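You operate a simulated robot arm through the tools that you are given. There is no shell and no other tool. Be economical: measure what you need, move in short steps, check, and stop when the job is done.

The job below is to be done with a simulated robot arm. You get a single attempt, and the scene is never put back.

JOB
Put the spacer with the largest size on its label from the loading bed on the right corner of the filter cabinet top. Close the base door. Stack the white round block from the loading bed on top of the blue round block. Put the cassette marked "white" from the top of the cassette shelf on the yellow tray on the loading bed. Put one of the crumpled bags from the gap between the rigs on the work table on the shelf under the finishing bench. Put the blue brush that says "A" from the clear stretch of the work table on top of the white paper sheets and the blue brush labelled "P" on the finishing bench. Fetch the green brush from the middle shelf of the drying rack and set it on the felt mat. Any order will do.

The check looks at the end state, three seconds after you hand in, the way a careful person would. Anything else that was tipped, shoved, dropped, spilled or broken makes it a failure. Flat cloth is picked up by pressing the open fingertips on it (5 to 10 N) and closing them slowly along it; thin cloth reads only 2 to 8 mm in the jaws.

ROBOT AND FRAMES
A 7-joint arm with a fingered hand on a trunk, on a base that drives. Base frame: it is fixed to the floor where the robot stands at the start and does not move with it; the origin is under the middle of the robot, x ahead of it, y to its left, z up. Units: mm, degrees, N and s.
With the tool pointing down near the work surface it reaches from about 100 to 660 mm from the robot's upright axis, wherever it stands. Its first joint turns from -69.0 to 172.0 degrees. Places, roughly: base door [400, -100, 400]; blue brush [0, 5250, 750]; cassette [500, 750, 750]; crumpled bag (6x6x6 cm) [800, 5100, 800]; felt mat (16x18 cm) [2280, 8140, 880]; finishing bench (18x16 cm) [1680, 8100, 880]; green brush (13x7x4 cm) [800, 8300, 1200]; paper sheets [-250, 5250, 750]; right corner of the filter cabinet top (22x26 cm) [2180, 1460, 1240]; round block [750, 500, 750]; shelf under the finishing bench (111x20 cm) [1980, 8200, 220]; spacer [750, 0, 750]; yellow tray [750, -250, 750]. Payload 3.4 kg.
Tool frame: the origin (TCP) lies between the finger pads and is the grasp point; the fingertips stand 25 mm ahead of it; z points along the fingers, y is the line along which they close. The gripper opens to 88 mm. The gripper's body begins 29 mm behind the TCP. The gripper is a hand of 4 fingers: y runs from the thumb to the fingers, the wrist lies at [-13, -97, -162] in the tool frame.
Orientation is that of the tool frame in the base frame, as a unit quaternion [w, x, y, z]. With the fingers straight down and the wrist toward the robot, the tool's x, y and z point along [0, 1, 0], [1, 0, 0] and [0, 0, -1] of the base frame.

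CONTROLS
- The arm moves only by the tool apply_moves. Its argument "series" is text: rows parted by semicolons, each of 6 numbers parted by spaces: the shift along the tool's x, y, z in mm, then the turn, a rotation vector about the tool's x, y, z in degrees. In form: dx dy dz wx wy wz; .... A call has 1 to 20 rows; each row shifts and turns the commanded pose from where the row before left it, along the tool's axes as they then stand. Each row takes 0.2 s and may step no farther than 50 mm and 8.6 degrees from the row before; otherwise, the whole call is refused. Where a pose cannot be reached the arm comes as near as it can. A force on the tool above 40 N (or 10 N above the force at the start of the call, whichever is more), or a blocked arm, ends the call early, and 0.2 s more pass. In this call time passes only in rows, and 0.2 s behind the last. It gives the time, the measured TCP pose, the force on the tool (base axes), the opening and the grip force at its end, in the units of the frame above (readings bear some noise), with the torque about the TCP (base axes, N m) and any sound that the robot's microphone picked up.
- Cameras (640 x 400 px; columns grow to the right, rows downward): "scene" is now at [124.5, 22.4, 1396.6]; the picture's right is [0.30, -0.95, 0.00], its down [-0.74, -0.23, -0.63] and it looks along [0.60, 0.19, -0.78] (base axes); focal length 240 px, centre (320, 200). "wrist" rides on the gripper at [64, -83, -98] in the tool frame; the picture's right is [-0.62, 0.37, -0.69], its down [-0.71, -0.63, 0.30] and it looks along [-0.32, 0.68, 0.65] (tool axes); focal length 265 px, centre (320, 200). There is no depth. A picture from a camera that has moved, and an enlarged one, comes with that camera's place and axes in the base frame and with its lens.
- snapshot(camera): a new picture of that camera. No time passes.
- lift_body(by): slides the trunk up (or, below 0, down) by that many mm; the arm and the scene camera ride with it, the base frame stays. It gives what a move gives, with no picture.
- steer(legs): drives the robot by 1 to 6 legs, each [ahead, left, turn to the left] in mm, mm and degrees, along the robot's own axes; the way and the turn of a leg run together, so that a leg with both is an arc; at most 1500 mm and 180 degrees a leg. The arm and the cameras ride along, it lands a little off, and it stops where it bumps. It gives what a move gives.
- move_fingers(index, middle, ring, thumb_bend, thumb_turn): sets how far each is bent, from 0 (flat) to 1 (curled in); at 0.3 the hand is open as for a grip, at 0.7 the pads meet at the TCP. One left out holds its place. A second passes; each finger stops where it meets its share of the squeeze, and holds until it gets a number again. It is the only way to open and close the hand. It gives what a move gives, with no picture; readings hold the bend of each and the force on the fingers (four entries, about 0 where the hand has none), thumb and palm. thumb_turn goes from beside the hand (0) to across from the fingers (1), as for a grip.
- head_to(pan, tilt): turns the head with the scene camera to pan (to the left, within 86 degrees either way) and tilt (down, from -29 to 69), counted from straight ahead of the robot. It gives what a move gives.
- enlarge(camera, box): a new picture of the part [left, top, right, bottom] of that camera's present view, enlarged. No time passes.
- sign_off(): hands the job in; it is judged then, once.

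Work in short steps. Places have to be worked out from the pictures, the camera data and where the tool is seen: move nearer, look again, correct. Check each grasp and each placing, and mend what went wrong. You have 217 turns and 210 pictures in all, those below and enlarged ones among them. Open the gripper and draw the arm clear of the work before you hand the job in, unless the task says otherwise.

The tools are called after ">>>" as name(argument=value, ...) on one line, values as JSON. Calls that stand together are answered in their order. apply_moves: Moves the arm, as the interface text tells. Its arguments: {"type":"object","properties":{"series":{"type":"string"}},"required":["series"]} The other tools are called the same way: lift_body (by) slides the trunk up or down; move_fingers (index, middle, ring, thumb_bend, thumb_turn) moves the fingers one by one; steer (legs) drives the base; head_to (pan, tilt) turns the head that bears the scene camera; snapshot (camera) takes a picture; enlarge (camera, box) takes an enlarged picture of a part of a camera's view; sign_off () hands the job in.

At the start:

```text
t: 0.0
tool_pos: [548.7, 15.9, 1107.8]
ee_rot: [0.0, 0.707, 0.707, 0.0]
contact_force: [-0.1, 0.1, -0.6]
torque: [0.02, 0.0, 0.01]
finger_gap: 87.7
grasp_force: 0.1
shape: jaw
bend: [0.3, 0.3, 0.3, 0.3, 0.98]
finger forces: [0.0, 0.0, 0.0, 0.0, 0.1, 0.0]
trunk travel left (down, up): [-725.0, 115.0]
robot x, y, heading: [0.3, 0.4, 0.0]
head pan, tilt: [17.5, 51.1]
```

scene: 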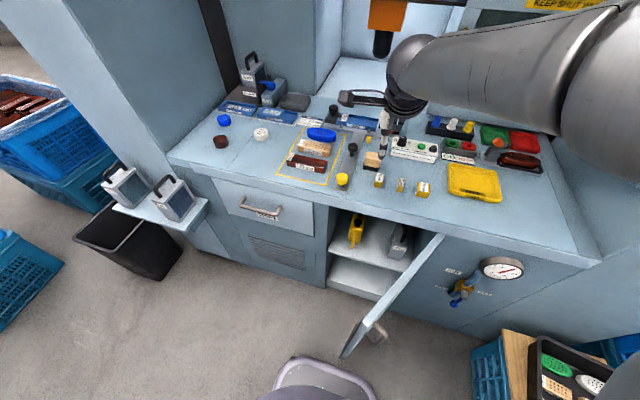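
wrist: 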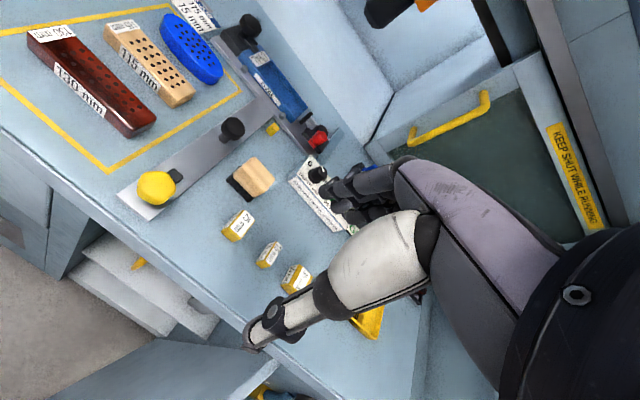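

The bed shows three small yellow spacers in front, the base door open, the round blocks on the left. I take closer looks to read the labels.

>>> enlarge(camera="scene", box=[340, 120, 500, 220])

>>> enlarge(camera="wrist", box=[200, 140, 360, 300])

>>> enlarge(camera="scene", box=[80, 40, 300, 240])

```text
4.00 times, centred on (420, 170) of scene
camera zoom: at [124.5, 22.4, 1396.6], right [0.3, -0.95, 0.0], down [-0.74, -0.23, -0.63], along [0.6, 0.19, -0.78], focal length 960 px, centre (-80, 320)
```

zoom: 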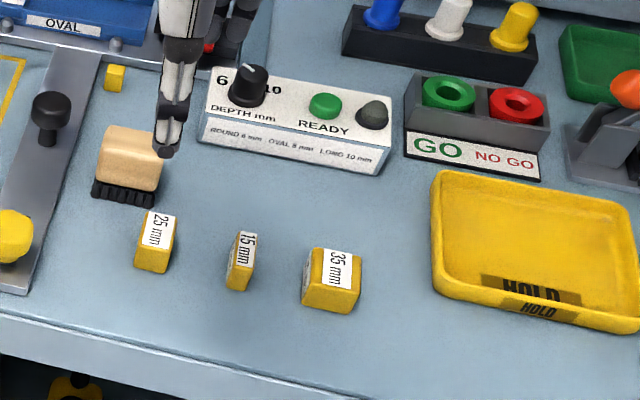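

```text
2.50 times, centred on (280, 220) of wrist
camera zoom: at [465.2, 80.5, 1207.4], right [0.37, -0.62, 0.69], down [-0.63, -0.71, -0.3], along [0.68, -0.32, -0.65], focal length 664 px, centre (420, 150)
```

zoom: 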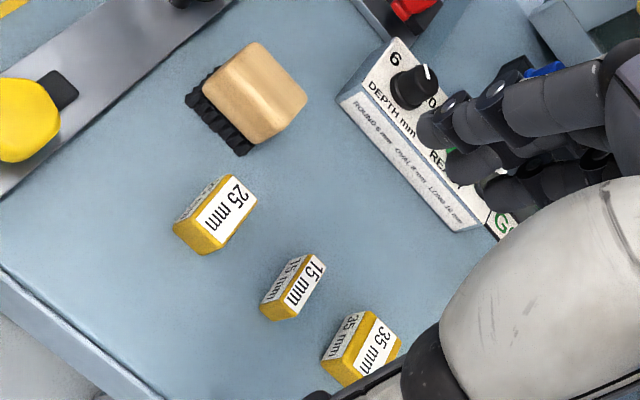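

```text
2.00 times, centred on (190, 140) of scene
camera zoom: at [124.5, 22.4, 1396.6], right [0.3, -0.95, 0.0], down [-0.74, -0.23, -0.63], along [0.6, 0.19, -0.78], focal length 480 px, centre (580, 320)
```

zoom: 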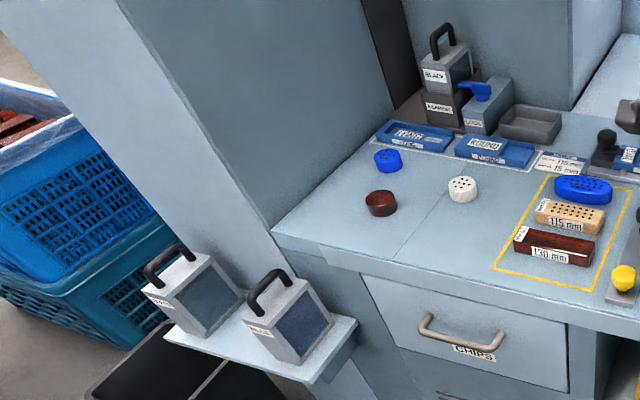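

The largest is the 35 mm spacer, at about (662,-124,864). Next I look at the cassettes and the door with the head turned.

>>> head_to(pan=50, tilt=45)

>>> snapshot(camera="scene")

>>> enlarge(camera="scene", box=[200, 130, 440, 280])

>>> head_to(pan=-10, tilt=60)

>>> snapshot(camera="scene")

```text
t: 1.0
tool_pos: [549.0, 16.7, 1107.9]
ee_rot: [0.0, 0.707, 0.708, 0.0]
contact_force: [0.0, 0.8, -0.1]
torque: [0.0, 0.02, -0.01]
finger_gap: 87.6
grasp_force: 0.1
shape: jaw
bend: [0.3, 0.3, 0.3, 0.3, 0.98]
finger forces: [0.0, 0.1, 0.0, 0.0, 0.1, 0.0]
trunk travel left (down, up): [-725.0, 115.0]
robot x, y, heading: [3.1, 3.3, -0.1]
head pan, tilt: [50.0, 45.0]
```

```text
204 pictures are left
camera scene: at [104.4, 61.8, 1405.1], right [0.77, -0.64, 0.0], down [-0.46, -0.54, -0.71], along [0.45, 0.54, -0.71], focal length 240 px, centre (320, 200)
```

scene: 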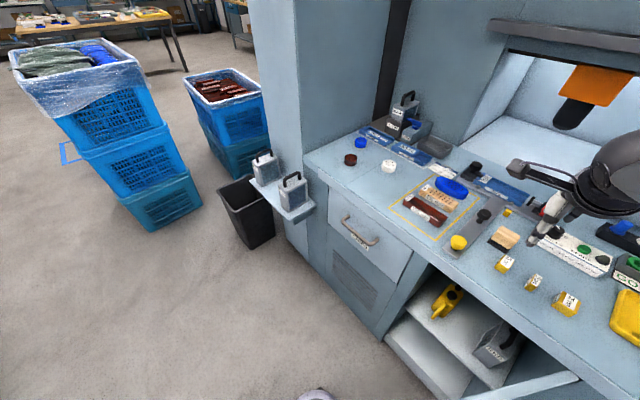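

```text
2.67 times, centred on (320, 205) of scene
camera zoom: at [104.4, 61.8, 1405.1], right [0.77, -0.64, 0.0], down [-0.46, -0.54, -0.71], along [0.45, 0.54, -0.71], focal length 640 px, centre (320, 187)
```

zoom: 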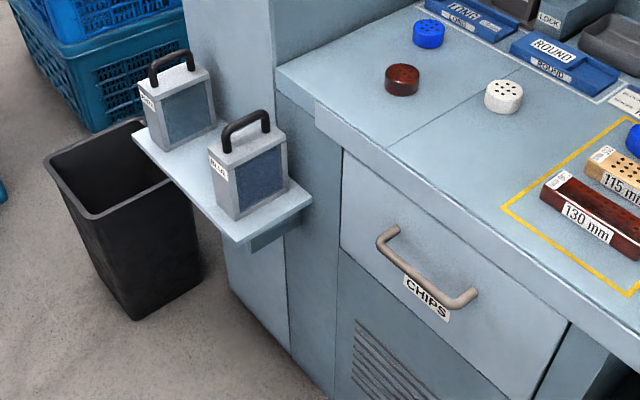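

```text
t: 2.3
tool_pos: [548.4, 15.7, 1107.2]
ee_rot: [0.0, 0.707, 0.708, 0.0]
contact_force: [-1.0, 0.0, -0.2]
torque: [0.0, 0.0, 0.0]
finger_gap: 87.6
grasp_force: 0.1
shape: jaw
bend: [0.3, 0.3, 0.3, 0.3, 0.98]
finger forces: [0.0, 0.1, 0.0, 0.0, 0.0, 0.0]
trunk travel left (down, up): [-725.0, 115.0]
robot x, y, heading: [0.4, -0.4, 0.0]
head pan, tilt: [-10.0, 60.0]
```

```text
202 pictures are left
camera scene: at [117.7, -11.9, 1385.6], right [-0.17, -0.98, 0.0], down [-0.85, 0.15, -0.5], along [0.49, -0.09, -0.87], focal length 240 px, centre (320, 200)
```

scene: 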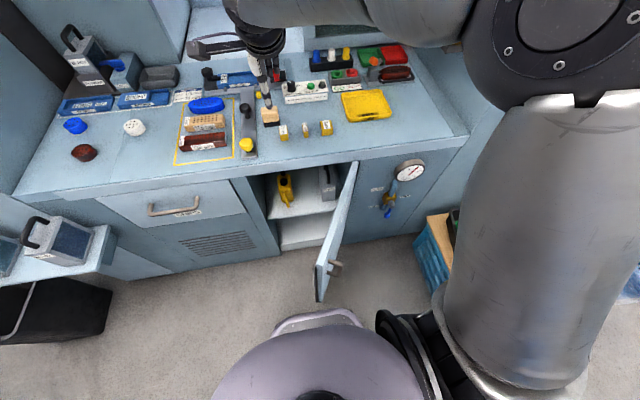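

Bed top is at about z 845, white block near (749,441), blue near (788,616). I drive left, then ahead, to have both blocks in reach.

>>> steer(legs=[[0, 400, 0], [180, 0, 0]])

>>> head_to(pan=15, tilt=45)

>>> snapshot(camera="scene")

>>> snapshot(camera="wrist")

>>> head_to(pan=75, tilt=50)

>>> snapshot(camera="scene")

```text
t: 5.9
tool_pos: [729.0, 415.2, 1107.1]
ee_rot: [0.0, 0.71, 0.704, -0.001]
contact_force: [-0.7, 0.5, -0.7]
torque: [0.01, -0.01, -0.01]
finger_gap: 87.5
grasp_force: 0.0
shape: jaw
bend: [0.3, 0.3, 0.3, 0.3, 0.98]
finger forces: [0.0, 0.0, 0.0, 0.0, 0.0, 0.0]
trunk travel left (down, up): [-725.0, 115.0]
robot x, y, heading: [177.3, 401.3, -0.3]
head pan, tilt: [-10.0, 60.0]
```

```text
t: 6.8
tool_pos: [729.0, 415.0, 1108.8]
ee_rot: [0.0, 0.71, 0.704, 0.0]
contact_force: [0.6, 1.0, -0.4]
torque: [0.01, 0.03, 0.01]
finger_gap: 87.6
grasp_force: 0.2
shape: jaw
bend: [0.3, 0.3, 0.3, 0.3, 0.98]
finger forces: [0.0, 0.0, 0.0, 0.0, 0.0, 0.0]
trunk travel left (down, up): [-725.0, 115.0]
robot x, y, heading: [181.0, 403.0, -0.2]
head pan, tilt: [15.0, 45.0]
```

```text
201 pictures are left
camera scene: at [310.8, 421.4, 1405.1], right [0.25, -0.97, 0.0], down [-0.68, -0.18, -0.71], along [0.68, 0.18, -0.71], focal length 240 px, centre (320, 200)
```

scene: 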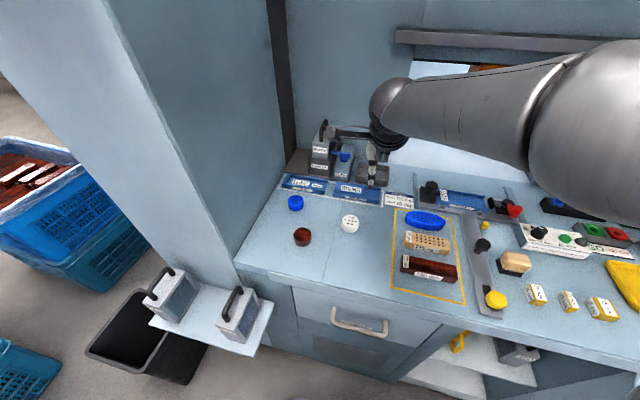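

```text
200 pictures are left
camera wrist: at [645.8, 478.8, 1207.5], right [0.36, -0.62, 0.69], down [-0.64, -0.71, -0.3], along [0.68, -0.33, -0.65], focal length 265 px, centre (320, 200)
```

wrist: 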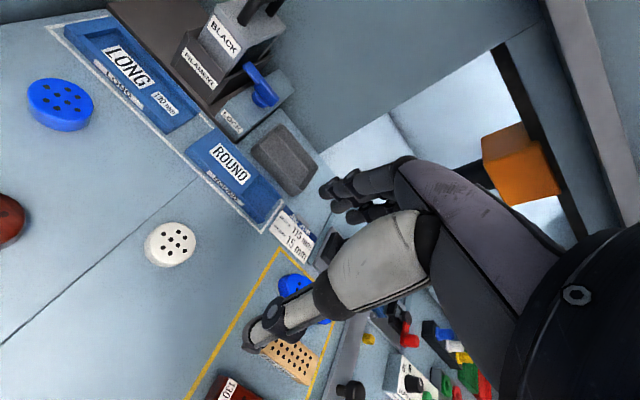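

```text
t: 8.1
tool_pos: [728.9, 414.4, 1108.7]
ee_rot: [0.0, 0.71, 0.705, 0.001]
contact_force: [0.2, 0.1, 0.3]
torque: [-0.02, 0.02, 0.01]
finger_gap: 87.9
grasp_force: 0.0
shape: jaw
bend: [0.3, 0.3, 0.3, 0.3, 0.98]
finger forces: [0.1, 0.0, 0.0, 0.1, 0.1, 0.1]
trunk travel left (down, up): [-725.0, 115.0]
robot x, y, heading: [182.8, 400.3, -0.2]
head pan, tilt: [75.0, 50.0]
```

```text
199 pictures are left
camera scene: at [252.7, 475.3, 1398.2], right [0.96, -0.27, 0.0], down [-0.2, -0.74, -0.64], along [0.17, 0.62, -0.77], focal length 240 px, centre (320, 200)
```

scene: 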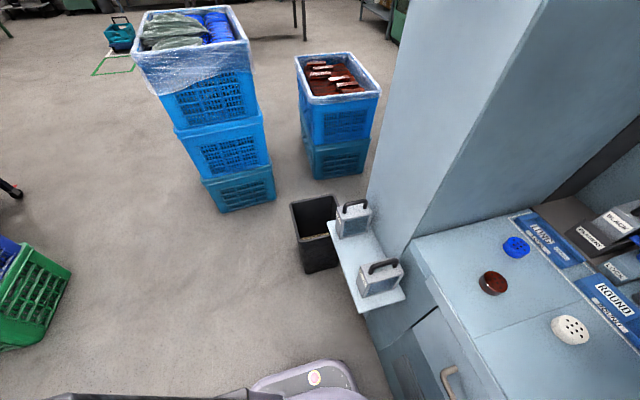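

White block is at about (757,449), blue at (795,626), tops near z 872. I move over the white block and partway down.

>>> apply_moves(series="17 14 0 0 0 0; 17 14 0 0 0 0; 0 0 40 0 0 0; 0 0 40 0 0 0; 0 0 40 0 0 0; 0 0 30 0 0 0; 0 0 0 0 0 0")

>>> snapshot(camera="wrist")

>>> head_to(pan=0, tilt=45)

>>> enlarge(camera="scene", box=[200, 120, 400, 245])

```text
t: 9.7
tool_pos: [765.9, 434.7, 974.3]
ee_rot: [-0.021, 0.725, 0.688, 0.026]
contact_force: [-0.7, -0.6, 0.1]
torque: [0.03, -0.01, -0.03]
finger_gap: 87.8
grasp_force: 0.0
shape: jaw
bend: [0.3, 0.3, 0.3, 0.3, 0.98]
finger forces: [0.1, 0.0, 0.0, 0.0, 0.0, 0.0]
trunk travel left (down, up): [-725.0, 115.0]
robot x, y, heading: [178.5, 402.0, -0.5]
head pan, tilt: [75.0, 50.0]
```

```text
198 pictures are left
camera wrist: at [686.3, 494.9, 1076.7], right [0.33, -0.68, 0.65], down [-0.66, -0.66, -0.35], along [0.67, -0.32, -0.67], focal length 265 px, centre (320, 200)
```

wrist: 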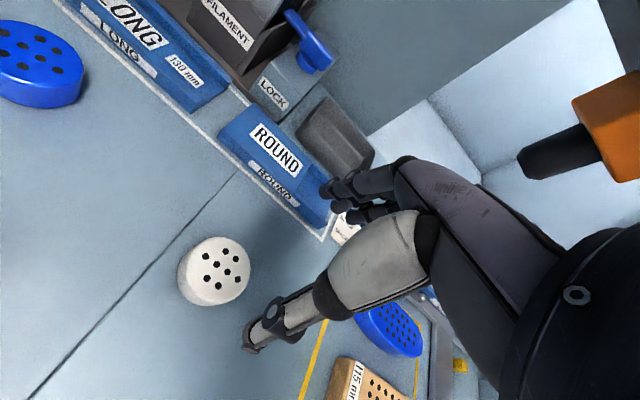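

```text
t: 11.2
tool_pos: [766.7, 431.1, 967.7]
ee_rot: [-0.022, 0.727, 0.686, 0.021]
contact_force: [0.2, 0.8, 0.4]
torque: [0.01, 0.03, 0.01]
finger_gap: 87.9
grasp_force: 0.0
shape: jaw
bend: [0.3, 0.3, 0.3, 0.3, 0.98]
finger forces: [0.0, 0.0, 0.0, 0.0, 0.0, 0.0]
trunk travel left (down, up): [-725.0, 115.0]
robot x, y, heading: [178.3, 403.2, 0.1]
head pan, tilt: [0.0, 45.0]
```

```text
3.20 times, centred on (300, 182) of scene
camera zoom: at [313.5, 400.5, 1405.1], right [-0.01, -1.0, 0.0], down [-0.71, 0.0, -0.71], along [0.71, 0.0, -0.71], focal length 768 px, centre (384, 256)
```

zoom: 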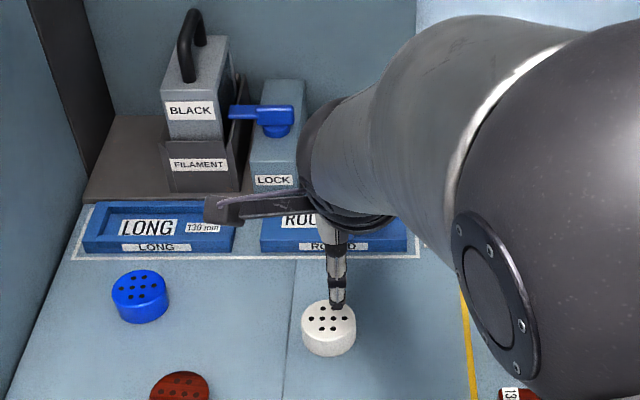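

The tool lags short of the target, so reach is strained. I raise the tool and lower the trunk to ease it.

>>> apply_moves(series="0 0 -40 0 0 0; 0 0 -40 0 0 0; 0 0 -40 0 0 0; 0 0 0 0 0 0")

>>> lift_body(by=-120)

```text
t: 12.2
tool_pos: [755.3, 449.6, 1077.9]
ee_rot: [0.0, 0.709, 0.705, 0.0]
contact_force: [-0.2, -0.2, 0.4]
torque: [0.0, -0.01, -0.03]
finger_gap: 87.4
grasp_force: 0.0
shape: jaw
bend: [0.3, 0.3, 0.3, 0.3, 0.98]
finger forces: [0.0, 0.0, 0.0, 0.0, 0.0, 0.1]
trunk travel left (down, up): [-725.0, 115.0]
robot x, y, heading: [180.2, 403.5, -0.5]
head pan, tilt: [0.0, 45.0]
```

```text
t: 13.7
tool_pos: [755.7, 448.4, 958.5]
ee_rot: [0.001, 0.709, 0.705, 0.0]
contact_force: [0.3, -0.1, -0.9]
torque: [-0.03, 0.0, -0.01]
finger_gap: 87.8
grasp_force: 0.0
shape: jaw
bend: [0.3, 0.3, 0.3, 0.3, 0.98]
finger forces: [0.1, 0.0, 0.1, 0.0, 0.1, 0.1]
trunk travel left (down, up): [-605.0, 235.0]
robot x, y, heading: [178.2, 406.9, -0.3]
head pan, tilt: [0.0, 45.0]
```

Now the pose is exact above the white block. I check the pictures before going down.

>>> snapshot(camera="wrist")

>>> enlarge(camera="scene", box=[200, 120, 400, 245])

```text
196 pictures are left
camera wrist: at [673.8, 512.1, 1057.6], right [0.36, -0.62, 0.69], down [-0.64, -0.71, -0.3], along [0.68, -0.33, -0.65], focal length 265 px, centre (320, 200)
```

wrist: 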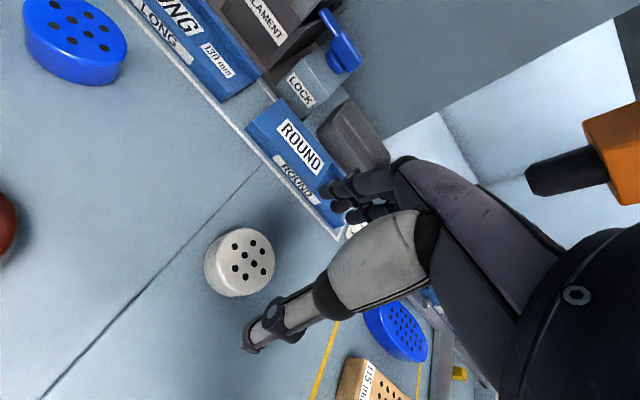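

```text
3.20 times, centred on (300, 182) of scene
camera zoom: at [313.3, 400.5, 1285.1], right [-0.01, -1.0, 0.0], down [-0.71, 0.01, -0.71], along [0.71, -0.01, -0.71], focal length 768 px, centre (384, 256)
```

zoom: 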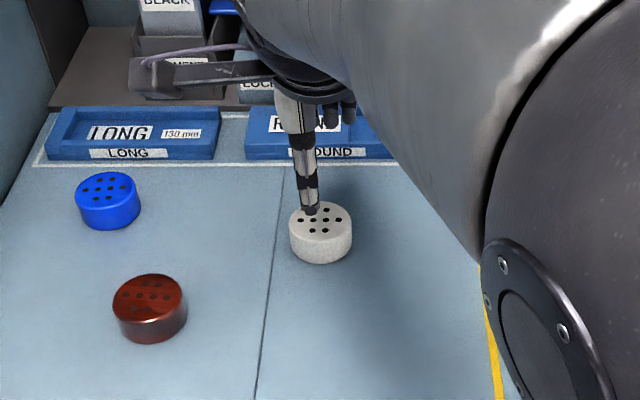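

Triangulating gives the white block's top centre about (774,444,861). I shift there and come down to z≈890.

>>> apply_moves(series="-4 18 0 0 0 0; 0 0 30 0 0 0; 0 0 30 0 0 0; 0 0 6 0 0 0; 0 0 0 0 0 0")

>>> snapshot(camera="wrist")

>>> enlarge(camera="scene", box=[240, 150, 360, 225])

```text
t: 14.8
tool_pos: [782.0, 427.5, 909.2]
ee_rot: [-0.017, 0.723, 0.69, 0.025]
contact_force: [0.2, 0.5, -0.3]
torque: [-0.02, -0.01, 0.02]
finger_gap: 87.5
grasp_force: 0.0
shape: jaw
bend: [0.3, 0.3, 0.3, 0.3, 0.98]
finger forces: [0.0, 0.0, 0.0, 0.0, 0.0, 0.0]
trunk travel left (down, up): [-605.0, 235.0]
robot x, y, heading: [176.6, 402.4, -0.7]
head pan, tilt: [0.0, 45.0]
```

```text
194 pictures are left
camera wrist: at [701.7, 489.8, 1012.1], right [0.33, -0.68, 0.66], down [-0.66, -0.66, -0.35], along [0.68, -0.31, -0.67], focal length 265 px, centre (320, 200)
```

wrist: 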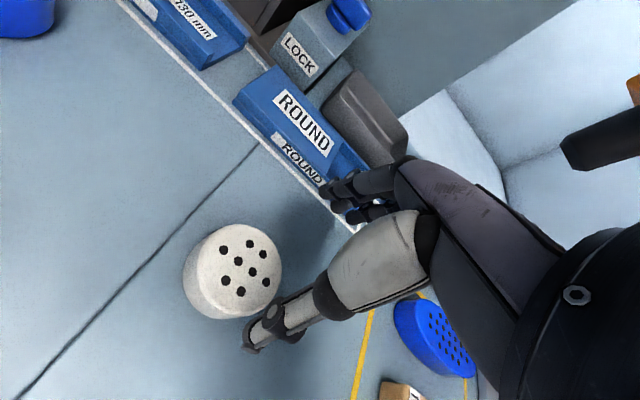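

```text
5.33 times, centred on (300, 188) of scene
camera zoom: at [313.7, 400.4, 1285.1], right [-0.01, -1.0, 0.0], down [-0.71, 0.01, -0.71], along [0.71, -0.01, -0.71], focal length 1279 px, centre (427, 267)
```

zoom: 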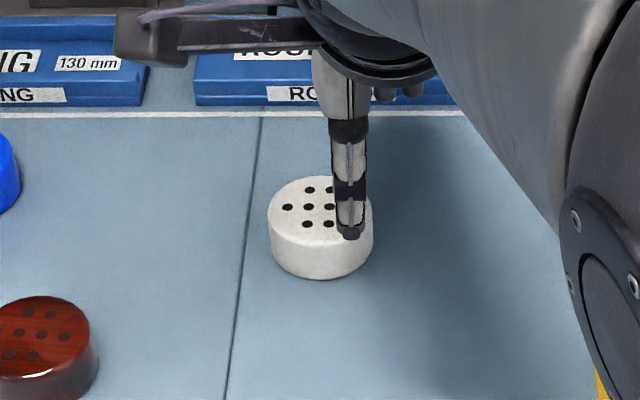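

The arm works better high relative to the trunk. I raise the tool, drop the trunk further and drive 60 mm nearer.

>>> apply_moves(series="0 0 -40 0 0 0; 0 0 -40 0 0 0; 0 0 -40 0 0 0; 0 -30 -20 0 0 0; 0 -30 0 0 0 0; 0 0 0 0 0 0")

>>> steer(legs=[[60, 0, 0]])

>>> lift_body(by=-130)

>>> snapshot(camera="wrist")

>>> enlarge(camera="scene", box=[200, 100, 400, 225])

```text
t: 16.2
tool_pos: [713.1, 443.7, 1032.1]
ee_rot: [0.001, 0.71, 0.704, -0.001]
contact_force: [0.0, -0.2, 0.9]
torque: [-0.01, 0.02, -0.01]
finger_gap: 87.5
grasp_force: 0.1
shape: jaw
bend: [0.3, 0.3, 0.3, 0.3, 0.98]
finger forces: [0.2, 0.0, 0.0, 0.0, 0.1, 0.0]
trunk travel left (down, up): [-605.0, 235.0]
robot x, y, heading: [180.6, 402.1, -0.2]
head pan, tilt: [0.0, 45.0]
```

```text
t: 17.2
tool_pos: [775.3, 443.6, 1032.2]
ee_rot: [-0.001, 0.709, 0.705, -0.001]
contact_force: [0.4, 0.0, 0.7]
torque: [-0.01, 0.02, 0.01]
finger_gap: 87.5
grasp_force: 0.0
shape: jaw
bend: [0.3, 0.3, 0.3, 0.3, 0.98]
finger forces: [0.1, 0.1, 0.0, 0.0, 0.0, 0.1]
trunk travel left (down, up): [-605.0, 235.0]
robot x, y, heading: [240.2, 399.8, -0.7]
head pan, tilt: [0.0, 45.0]
```

```text
t: 18.8
tool_pos: [775.2, 443.6, 903.4]
ee_rot: [0.001, 0.71, 0.705, 0.0]
contact_force: [0.1, -0.6, -0.3]
torque: [0.03, -0.03, -0.03]
finger_gap: 87.8
grasp_force: 0.2
shape: jaw
bend: [0.3, 0.3, 0.3, 0.3, 0.98]
finger forces: [0.1, 0.0, 0.0, 0.1, 0.0, 0.1]
trunk travel left (down, up): [-475.0, 365.0]
robot x, y, heading: [239.6, 401.4, -0.5]
head pan, tilt: [0.0, 45.0]
```

```text
192 pictures are left
camera wrist: at [692.1, 508.0, 1001.3], right [0.36, -0.62, 0.69], down [-0.64, -0.71, -0.3], along [0.68, -0.33, -0.65], focal length 265 px, centre (320, 200)
```

wrist: 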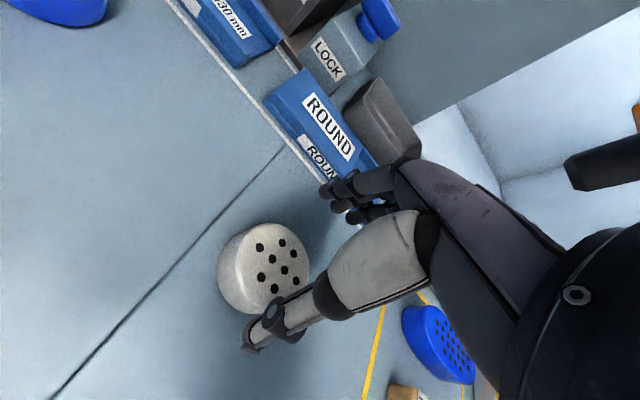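

```text
3.20 times, centred on (300, 162) of scene
camera zoom: at [373.8, 400.0, 1155.1], right [-0.01, -1.0, 0.0], down [-0.71, 0.01, -0.71], along [0.71, -0.01, -0.71], focal length 768 px, centre (384, 320)
```

zoom: 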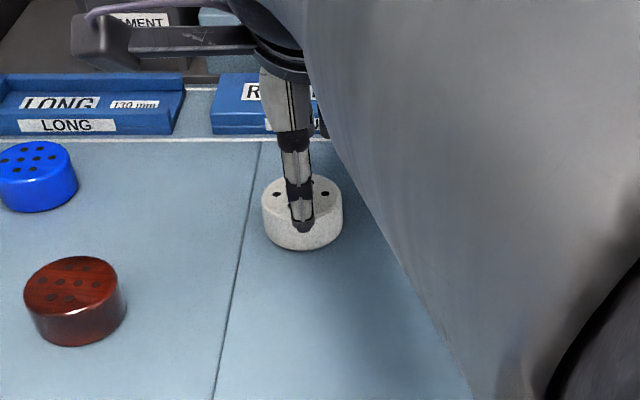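

The block's top centre is about (768,445,868) with the bed near 843. I shift back 6 mm and descend to z≈872.

>>> apply_moves(series="0 -6 0 0 0 0; 0 0 15 0 0 0; 0 0 16 0 0 0; 0 0 0 0 0 0")

>>> snapshot(camera="wrist")

>>> enlarge(camera="scene", box=[230, 110, 350, 185])

```text
t: 19.8
tool_pos: [768.3, 445.3, 873.6]
ee_rot: [0.002, 0.709, 0.705, 0.004]
contact_force: [-2.1, -0.1, 12.8]
torque: [-0.09, -0.66, 0.0]
finger_gap: 86.9
grasp_force: 0.1
shape: jaw
bend: [0.3, 0.3, 0.3, 0.3, 0.98]
finger forces: [0.0, 12.7, 0.0, 0.0, 0.3, 0.0]
trunk travel left (down, up): [-475.0, 365.0]
robot x, y, heading: [241.4, 402.4, -0.4]
head pan, tilt: [0.0, 45.0]
```

```text
190 pictures are left
camera wrist: at [684.8, 508.4, 972.9], right [0.36, -0.62, 0.69], down [-0.63, -0.71, -0.31], along [0.69, -0.33, -0.65], focal length 265 px, centre (320, 200)
```

wrist: 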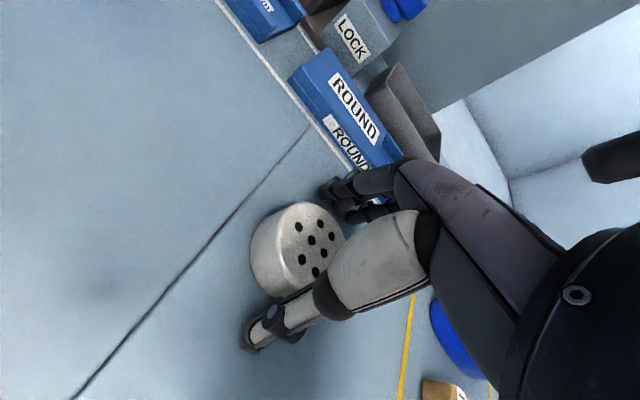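

```text
5.33 times, centred on (290, 148) of scene
camera zoom: at [371.4, 399.9, 1155.6], right [-0.01, -1.0, 0.0], down [-0.71, 0.01, -0.71], along [0.71, -0.01, -0.71], focal length 1279 px, centre (480, 480)
```

zoom: 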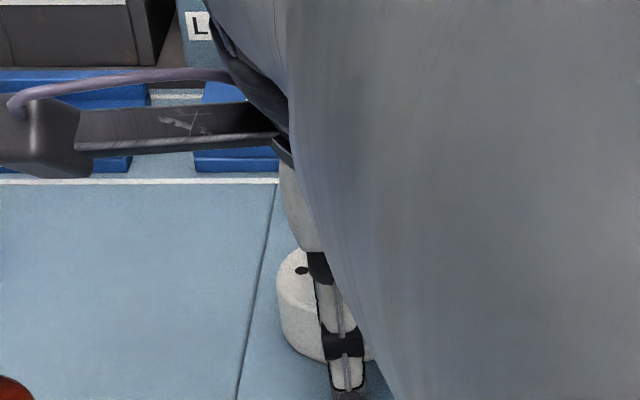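

The middle finger touches the bed (12.7 N) so tips are at the surface, bed ≈848. I rise 4 mm and close.

>>> apply_moves(series="0 0 -4 0 0 0; 0 0 0 0 0 0")

>>> move_fingers(index=0.7, middle=0.7, ring=0.7, thumb_bend=0.7)

>>> snapshot(camera="wrist")

```text
t: 20.4
tool_pos: [768.2, 444.8, 875.0]
ee_rot: [0.001, 0.71, 0.704, 0.0]
contact_force: [-0.9, -1.2, 5.2]
torque: [-0.02, -0.27, 0.07]
finger_gap: 87.3
grasp_force: 0.1
shape: jaw
bend: [0.3, 0.3, 0.3, 0.3, 0.98]
finger forces: [0.0, 5.2, 0.1, 0.0, 0.1, 0.0]
trunk travel left (down, up): [-475.0, 365.0]
robot x, y, heading: [238.5, 397.9, -0.7]
head pan, tilt: [0.0, 45.0]
```

```text
t: 21.4
tool_pos: [767.4, 443.5, 877.6]
ee_rot: [0.0, 0.71, 0.704, 0.002]
contact_force: [4.5, 0.6, 20.5]
torque: [-0.05, -0.51, 0.09]
finger_gap: 42.6
grasp_force: 20.5
shape: fingers
bend: [0.42, 0.37, 0.69, 0.57, 0.97]
finger forces: [9.4, 13.6, 0.4, 0.2, 17.3, 0.0]
trunk travel left (down, up): [-475.0, 365.0]
robot x, y, heading: [241.8, 402.9, -0.6]
head pan, tilt: [0.0, 45.0]
```

```text
188 pictures are left
camera wrist: at [684.7, 508.0, 976.4], right [0.36, -0.62, 0.69], down [-0.63, -0.71, -0.31], along [0.68, -0.33, -0.65], focal length 265 px, centre (320, 200)
```

wrist: 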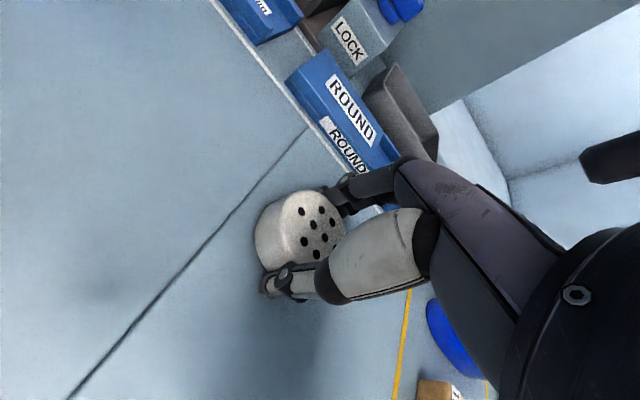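

Index, middle and thumb hold the block. I lift and check.

>>> apply_moves(series="0 0 -20 0 0 0; 0 0 -30 0 0 0; 0 0 -30 0 0 0; 0 0 0 0 0 0")

>>> snapshot(camera="wrist")

>>> snapshot(camera="scene")

```text
t: 22.4
tool_pos: [768.7, 443.2, 953.5]
ee_rot: [-0.001, 0.71, 0.704, 0.0]
contact_force: [0.3, -0.5, -0.2]
torque: [0.01, -0.02, -0.01]
finger_gap: 42.3
grasp_force: 10.5
shape: fingers
bend: [0.41, 0.46, 0.69, 0.57, 0.97]
finger forces: [9.9, 0.1, 0.3, 0.0, 10.3, 0.0]
trunk travel left (down, up): [-475.0, 365.0]
robot x, y, heading: [242.2, 396.9, -0.7]
head pan, tilt: [0.0, 45.0]
```

```text
187 pictures are left
camera wrist: at [686.3, 507.4, 1053.6], right [0.36, -0.62, 0.69], down [-0.64, -0.71, -0.3], along [0.68, -0.33, -0.65], focal length 265 px, centre (320, 200)
```

wrist: 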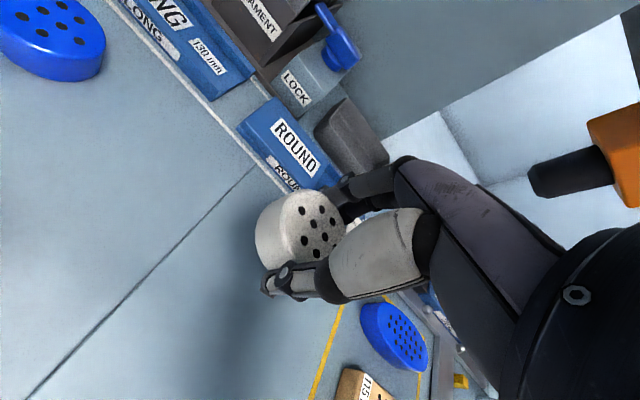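

```text
186 pictures are left
camera scene: at [373.9, 400.0, 1155.1], right [-0.01, -1.0, 0.0], down [-0.71, 0.01, -0.71], along [0.71, -0.01, -0.71], focal length 240 px, centre (320, 200)
```

scene: 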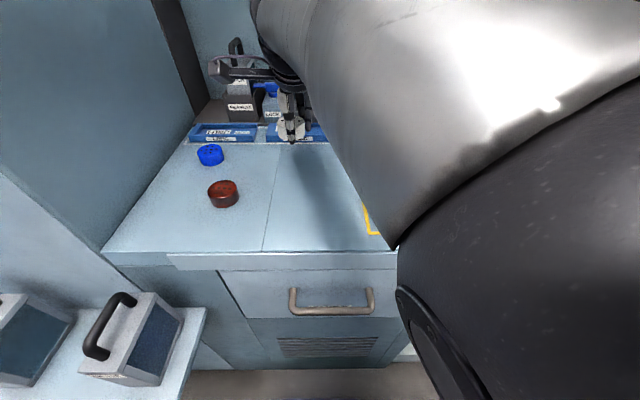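

The block is held, and blue sits near (802,623). The camera arm sticks out ~117 mm toward the left wall, so I yaw the tool 50° left first and then move over, staying a bit short of the stack.

>>> apply_moves(series="0 0 0 0 0 -8.4; 0 0 0 0 0 -8.4; 0 0 0 0 0 -8.4; 0 0 0 0 0 -8.4; 0 0 0 0 0 -8.4; 0 0 0 0 0 -8; 0 0 0 0 0 0")

>>> apply_moves(series="14 24 0 0 0 0; 14 24 0 0 0 0; 14 24 0 0 0 0; 14 24 0 0 0 0; 14 24 0 0 0 0; 0 0 0 0 0 0")

>>> snapshot(camera="wrist")

>>> snapshot(camera="scene")

```text
t: 24.0
tool_pos: [767.8, 443.2, 954.6]
ee_rot: [0.0, 0.345, 0.939, 0.001]
contact_force: [-0.1, -0.3, 0.5]
torque: [0.04, 0.03, 0.0]
finger_gap: 42.9
grasp_force: 10.8
shape: fingers
bend: [0.41, 0.46, 0.69, 0.57, 0.97]
finger forces: [10.0, 0.0, 0.3, 0.0, 10.4, 0.1]
trunk travel left (down, up): [-475.0, 365.0]
robot x, y, heading: [238.7, 396.9, -0.7]
head pan, tilt: [0.0, 45.0]
```

```text
t: 25.4
tool_pos: [794.9, 578.8, 954.7]
ee_rot: [-0.001, 0.349, 0.937, 0.003]
contact_force: [-0.2, 0.7, -0.7]
torque: [-0.02, -0.03, -0.01]
finger_gap: 42.5
grasp_force: 10.3
shape: fingers
bend: [0.41, 0.46, 0.69, 0.57, 0.97]
finger forces: [10.1, 0.1, 0.3, 0.1, 10.3, 0.0]
trunk travel left (down, up): [-475.0, 365.0]
robot x, y, heading: [241.3, 399.8, -0.4]
head pan, tilt: [0.0, 45.0]
```

```text
185 pictures are left
camera wrist: at [692.2, 556.3, 1055.2], right [0.71, -0.13, 0.69], down [0.13, -0.94, -0.31], along [0.69, 0.31, -0.65], focal length 265 px, centre (320, 200)
```

wrist: 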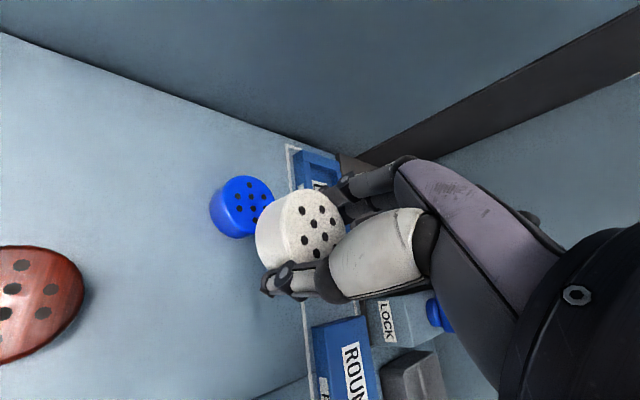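

```text
184 pictures are left
camera scene: at [373.8, 400.0, 1155.1], right [-0.01, -1.0, 0.0], down [-0.71, 0.01, -0.71], along [0.71, -0.01, -0.71], focal length 240 px, centre (320, 200)
```

scene: 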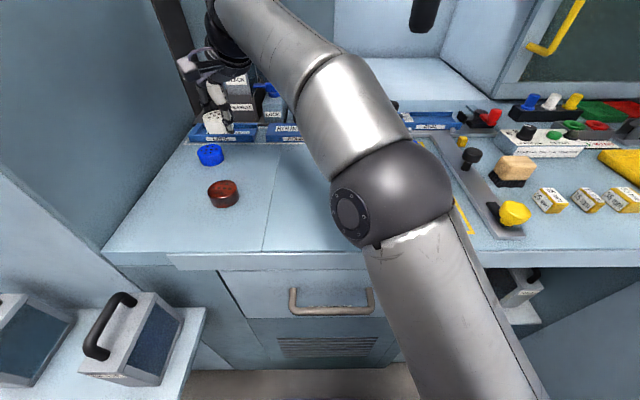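

I zoom to fix the relative offset between the white and blue blocks.

>>> enlarge(camera="scene", box=[170, 90, 250, 180])

```text
4.44 times, centred on (210, 135) of scene
camera zoom: at [373.8, 400.0, 1155.1], right [-0.01, -1.0, 0.0], down [-0.71, 0.01, -0.71], along [0.71, -0.01, -0.71], focal length 1066 px, centre (809, 489)
```

zoom: 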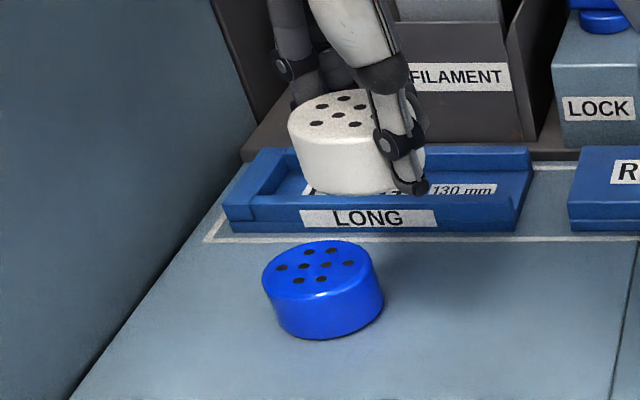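

I shift the white block over the blue one and come down to just above it.

>>> apply_moves(series="11.3 17.6 0 0 0 0; 11.3 17.6 0 0 0 0; 0 0 15 0 0 0; 0 0 15 0 0 0; 0 0 0 0 0 0")

>>> snapshot(camera="wrist")

>>> enlarge(camera="scene", box=[170, 90, 250, 180])

```text
t: 26.6
tool_pos: [792.7, 599.2, 923.1]
ee_rot: [0.001, 0.345, 0.939, 0.0]
contact_force: [0.7, 0.1, 0.2]
torque: [0.0, 0.03, 0.01]
finger_gap: 42.2
grasp_force: 10.1
shape: fingers
bend: [0.41, 0.46, 0.69, 0.58, 0.97]
finger forces: [10.1, 0.1, 0.3, 0.0, 10.1, 0.1]
out of reach, approached as far as the arm can: row 1, 2
trunk travel left (down, up): [-475.0, 365.0]
robot x, y, heading: [239.9, 403.8, -0.6]
head pan, tilt: [0.0, 45.0]
```

```text
182 pictures are left
camera wrist: at [689.9, 577.0, 1022.7], right [0.71, -0.12, 0.69], down [0.14, -0.94, -0.3], along [0.69, 0.31, -0.65], focal length 265 px, centre (320, 200)
```

wrist: 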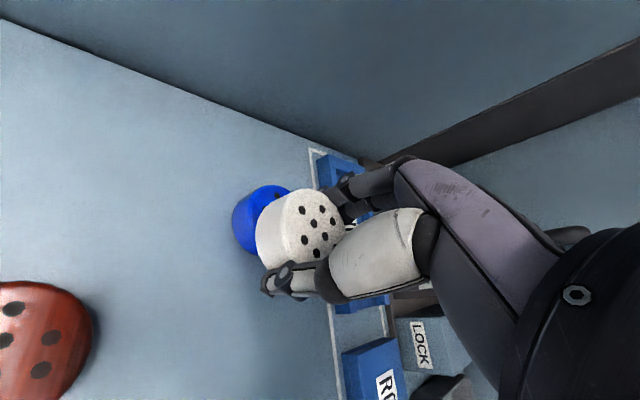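

```text
4.44 times, centred on (210, 135) of scene
camera zoom: at [373.9, 400.0, 1155.1], right [-0.01, -1.0, 0.0], down [-0.71, 0.01, -0.71], along [0.71, -0.01, -0.71], focal length 1066 px, centre (809, 489)
```

zoom: 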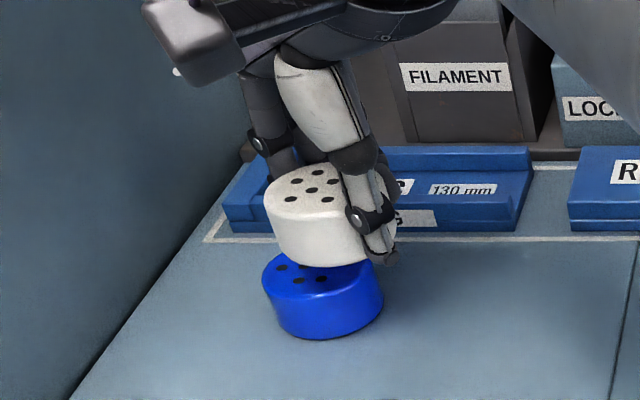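

The arm hits its reach limit; white is at ≈(795,611) and blue ≈(802,628). I use the base to cover the remaining (7,17) mm.

>>> steer(legs=[[7, 17, 0]])

>>> snapshot(camera="wrist")

>>> enlarge(camera="scene", box=[170, 90, 250, 180])

```text
t: 27.4
tool_pos: [801.4, 616.4, 922.4]
ee_rot: [0.0, 0.346, 0.938, 0.0]
contact_force: [-0.4, 1.2, 0.3]
torque: [0.01, 0.01, -0.03]
finger_gap: 42.3
grasp_force: 10.8
shape: fingers
bend: [0.41, 0.46, 0.69, 0.58, 0.97]
finger forces: [10.0, 0.1, 0.4, 0.1, 10.2, 0.0]
trunk travel left (down, up): [-475.0, 365.0]
robot x, y, heading: [249.6, 415.3, -0.7]
head pan, tilt: [0.0, 45.0]
```

```text
180 pictures are left
camera wrist: at [698.2, 593.8, 1022.4], right [0.71, -0.12, 0.69], down [0.14, -0.94, -0.3], along [0.69, 0.31, -0.65], focal length 265 px, centre (320, 200)
```

wrist: 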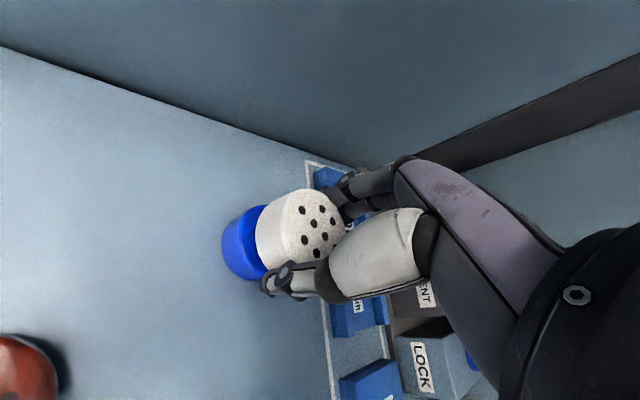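

```text
4.44 times, centred on (210, 135) of scene
camera zoom: at [381.4, 417.7, 1155.0], right [-0.01, -1.0, 0.0], down [-0.71, 0.01, -0.71], along [0.71, -0.01, -0.71], focal length 1066 px, centre (809, 489)
```

zoom: 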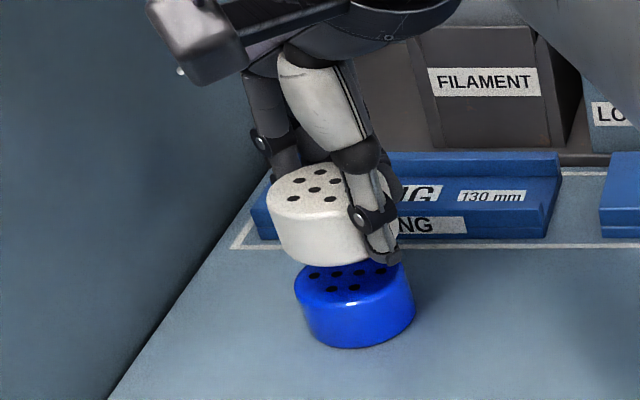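

The remaining offset is about (-1,+5). I correct it with the arm and descend softly.

>>> apply_moves(series="4 3 0 0 0 0; 0 0 6 0 0 0; 0 0 6 0 0 0; 0 0 0 0 0 0")

>>> enlarge(camera="scene", box=[170, 90, 250, 180])

```text
t: 28.4
tool_pos: [799.1, 620.3, 911.5]
ee_rot: [0.0, 0.346, 0.938, 0.0]
contact_force: [0.8, 0.1, -0.3]
torque: [0.01, 0.04, 0.02]
finger_gap: 42.5
grasp_force: 10.1
shape: fingers
bend: [0.41, 0.46, 0.69, 0.58, 0.97]
finger forces: [10.2, 0.0, 0.3, 0.0, 10.3, 0.1]
trunk travel left (down, up): [-475.0, 365.0]
robot x, y, heading: [247.5, 418.0, -0.6]
head pan, tilt: [0.0, 45.0]
```

```text
4.44 times, centred on (210, 135) of scene
camera zoom: at [381.1, 417.0, 1155.1], right [-0.01, -1.0, 0.0], down [-0.71, 0.01, -0.71], along [0.71, -0.01, -0.71], focal length 1066 px, centre (809, 489)
```

zoom: 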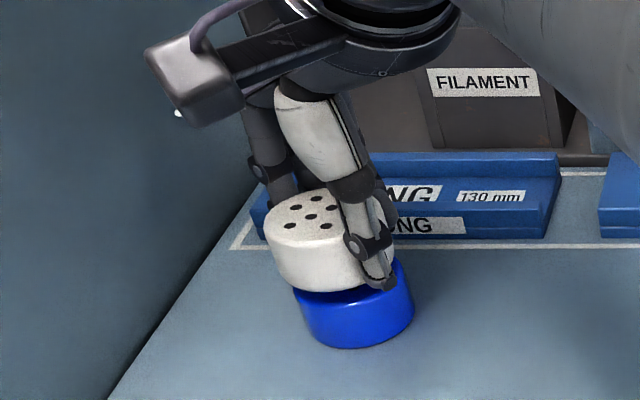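

Alignment is within a few mm. I nudge 3 mm further in and descend to contact.

>>> apply_moves(series="-2.2 2 0 0 0 0; 0 0 3 0 0 0; 0 0 3 0 0 0; 0 0 0 0 0 0")

>>> apply_moves(series="0 0 3 0 0 0; 0 0 0 0 0 0")

>>> enlarge(camera="scene", box=[170, 90, 250, 180])

```text
t: 29.4
tool_pos: [802.2, 619.3, 904.6]
ee_rot: [0.0, 0.346, 0.938, 0.0]
contact_force: [0.2, 0.3, -0.1]
torque: [0.01, -0.01, 0.0]
finger_gap: 42.2
grasp_force: 10.9
shape: fingers
bend: [0.41, 0.46, 0.69, 0.58, 0.97]
finger forces: [10.1, 0.0, 0.3, 0.0, 10.2, 0.1]
trunk travel left (down, up): [-475.0, 365.0]
robot x, y, heading: [248.1, 420.1, -0.5]
head pan, tilt: [0.0, 45.0]
```

```text
t: 30.0
tool_pos: [802.6, 620.8, 902.9]
ee_rot: [0.0, 0.346, 0.938, 0.001]
contact_force: [1.0, -0.2, 1.3]
torque: [-0.01, -0.01, 0.01]
finger_gap: 42.2
grasp_force: 10.4
shape: fingers
bend: [0.41, 0.46, 0.7, 0.58, 0.97]
finger forces: [10.1, 0.0, 0.5, 0.0, 10.2, 0.0]
trunk travel left (down, up): [-475.0, 365.0]
robot x, y, heading: [245.0, 419.5, -0.7]
head pan, tilt: [0.0, 45.0]
```

```text
4.44 times, centred on (210, 135) of scene
camera zoom: at [380.9, 416.9, 1155.1], right [-0.01, -1.0, 0.0], down [-0.71, 0.01, -0.71], along [0.71, -0.01, -0.71], focal length 1066 px, centre (809, 489)
```

zoom: 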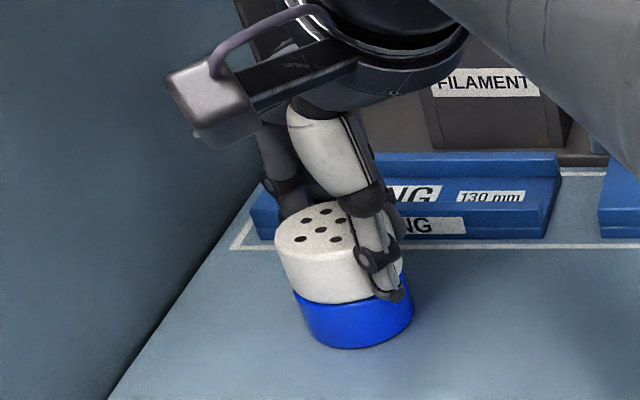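

White sits ~4 mm too far left of blue. I shift back 3 mm and settle to contact.

>>> apply_moves(series="-2 -2.3 0 0 0 0; 0 0 2.5 0 0 0; 0 0 0 0 0 0")

>>> apply_moves(series="0 0 2 0 0 0; 0 0 0 0 0 0")

>>> enlarge(camera="scene", box=[190, 120, 230, 170])

```text
t: 30.8
tool_pos: [800.8, 618.3, 901.0]
ee_rot: [0.001, 0.345, 0.939, 0.001]
contact_force: [1.1, 1.5, 9.6]
torque: [0.06, 0.0, 0.0]
finger_gap: 42.3
grasp_force: 10.8
shape: fingers
bend: [0.4, 0.46, 0.7, 0.59, 0.97]
finger forces: [11.7, 0.0, 0.5, 0.0, 9.6, 0.0]
trunk travel left (down, up): [-475.0, 365.0]
robot x, y, heading: [246.6, 417.2, -0.6]
head pan, tilt: [0.0, 45.0]
```

```text
t: 31.4
tool_pos: [800.5, 615.6, 900.2]
ee_rot: [0.002, 0.346, 0.938, 0.003]
contact_force: [1.6, 2.0, 17.6]
torque: [0.19, -0.06, 0.01]
finger_gap: 42.6
grasp_force: 12.2
shape: fingers
bend: [0.39, 0.46, 0.7, 0.6, 0.97]
finger forces: [13.9, 0.3, 0.4, 0.1, 9.5, 0.0]
trunk travel left (down, up): [-475.0, 365.0]
robot x, y, heading: [254.1, 417.2, -0.5]
head pan, tilt: [0.0, 45.0]
```

```text
8.00 times, centred on (210, 145) of scene
camera zoom: at [378.7, 416.5, 1155.5], right [-0.01, -1.0, 0.0], down [-0.71, 0.01, -0.71], along [0.71, -0.01, -0.71], focal length 1919 px, centre (1200, 640)
```

zoom: 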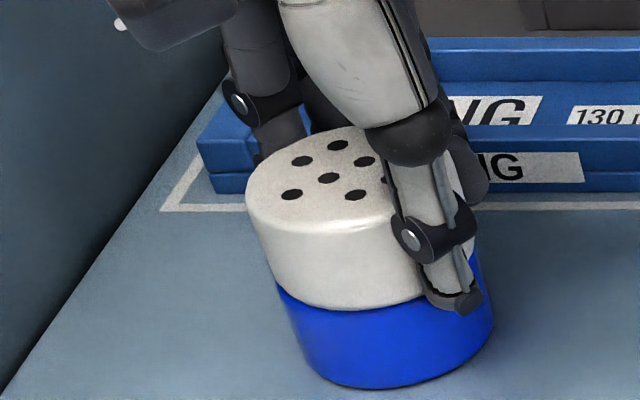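

White rests squarely on blue. I ease the press and open the hand, then rise.

>>> apply_moves(series="0 0 -2.5 0 0 0; 0 0 0 0 0 0")

>>> move_fingers(index=0.3, middle=0.3, ring=0.3, thumb_bend=0.3)

>>> apply_moves(series="0 0 -20 0 0 0; 0 0 -30 0 0 0; 0 0 -30 0 0 0; 0 0 -30 0 0 0; 0 0 0 0 0 0")

>>> snapshot(camera="scene")

```text
t: 32.0
tool_pos: [801.0, 617.3, 902.1]
ee_rot: [-0.001, 0.345, 0.939, -0.001]
contact_force: [-1.6, 2.7, 10.6]
torque: [0.06, 0.05, -0.01]
finger_gap: 42.5
grasp_force: 10.9
shape: fingers
bend: [0.39, 0.45, 0.7, 0.6, 0.97]
finger forces: [12.3, 0.1, 0.2, 0.0, 9.8, 0.0]
trunk travel left (down, up): [-475.0, 365.0]
robot x, y, heading: [249.2, 418.7, -0.6]
head pan, tilt: [0.0, 45.0]
```

```text
t: 33.0
tool_pos: [803.0, 617.9, 899.7]
ee_rot: [0.0, 0.346, 0.938, 0.0]
contact_force: [0.6, -0.1, -0.5]
torque: [-0.01, 0.01, -0.02]
finger_gap: 84.2
grasp_force: 0.0
shape: fingers
bend: [0.3, 0.3, 0.3, 0.3, 0.97]
finger forces: [0.0, 0.0, 0.1, 0.0, 0.1, 0.0]
trunk travel left (down, up): [-475.0, 365.0]
robot x, y, heading: [248.9, 420.7, -0.6]
head pan, tilt: [0.0, 45.0]
```

```text
t: 34.2
tool_pos: [803.4, 609.3, 952.8]
ee_rot: [-0.008, 0.356, 0.935, 0.003]
contact_force: [-0.5, 0.8, -0.1]
torque: [-0.01, -0.01, -0.01]
finger_gap: 84.6
grasp_force: 0.0
shape: fingers
bend: [0.3, 0.3, 0.3, 0.3, 0.97]
finger forces: [0.0, 0.0, 0.0, 0.0, 0.0, 0.1]
out of reach, approached as far as the arm can: row 2, 3, 4
trunk travel left (down, up): [-475.0, 365.0]
robot x, y, heading: [246.0, 417.0, -0.6]
head pan, tilt: [0.0, 45.0]
```

```text
175 pictures are left
camera scene: at [380.9, 416.9, 1155.1], right [-0.01, -1.0, 0.0], down [-0.71, 0.01, -0.71], along [0.71, -0.01, -0.71], focal length 240 px, centre (320, 200)
```

scene: 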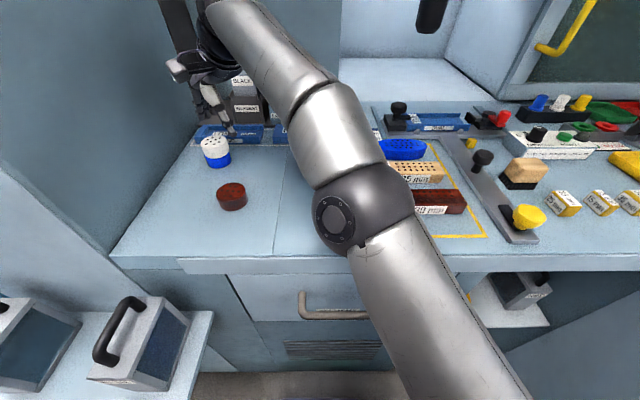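

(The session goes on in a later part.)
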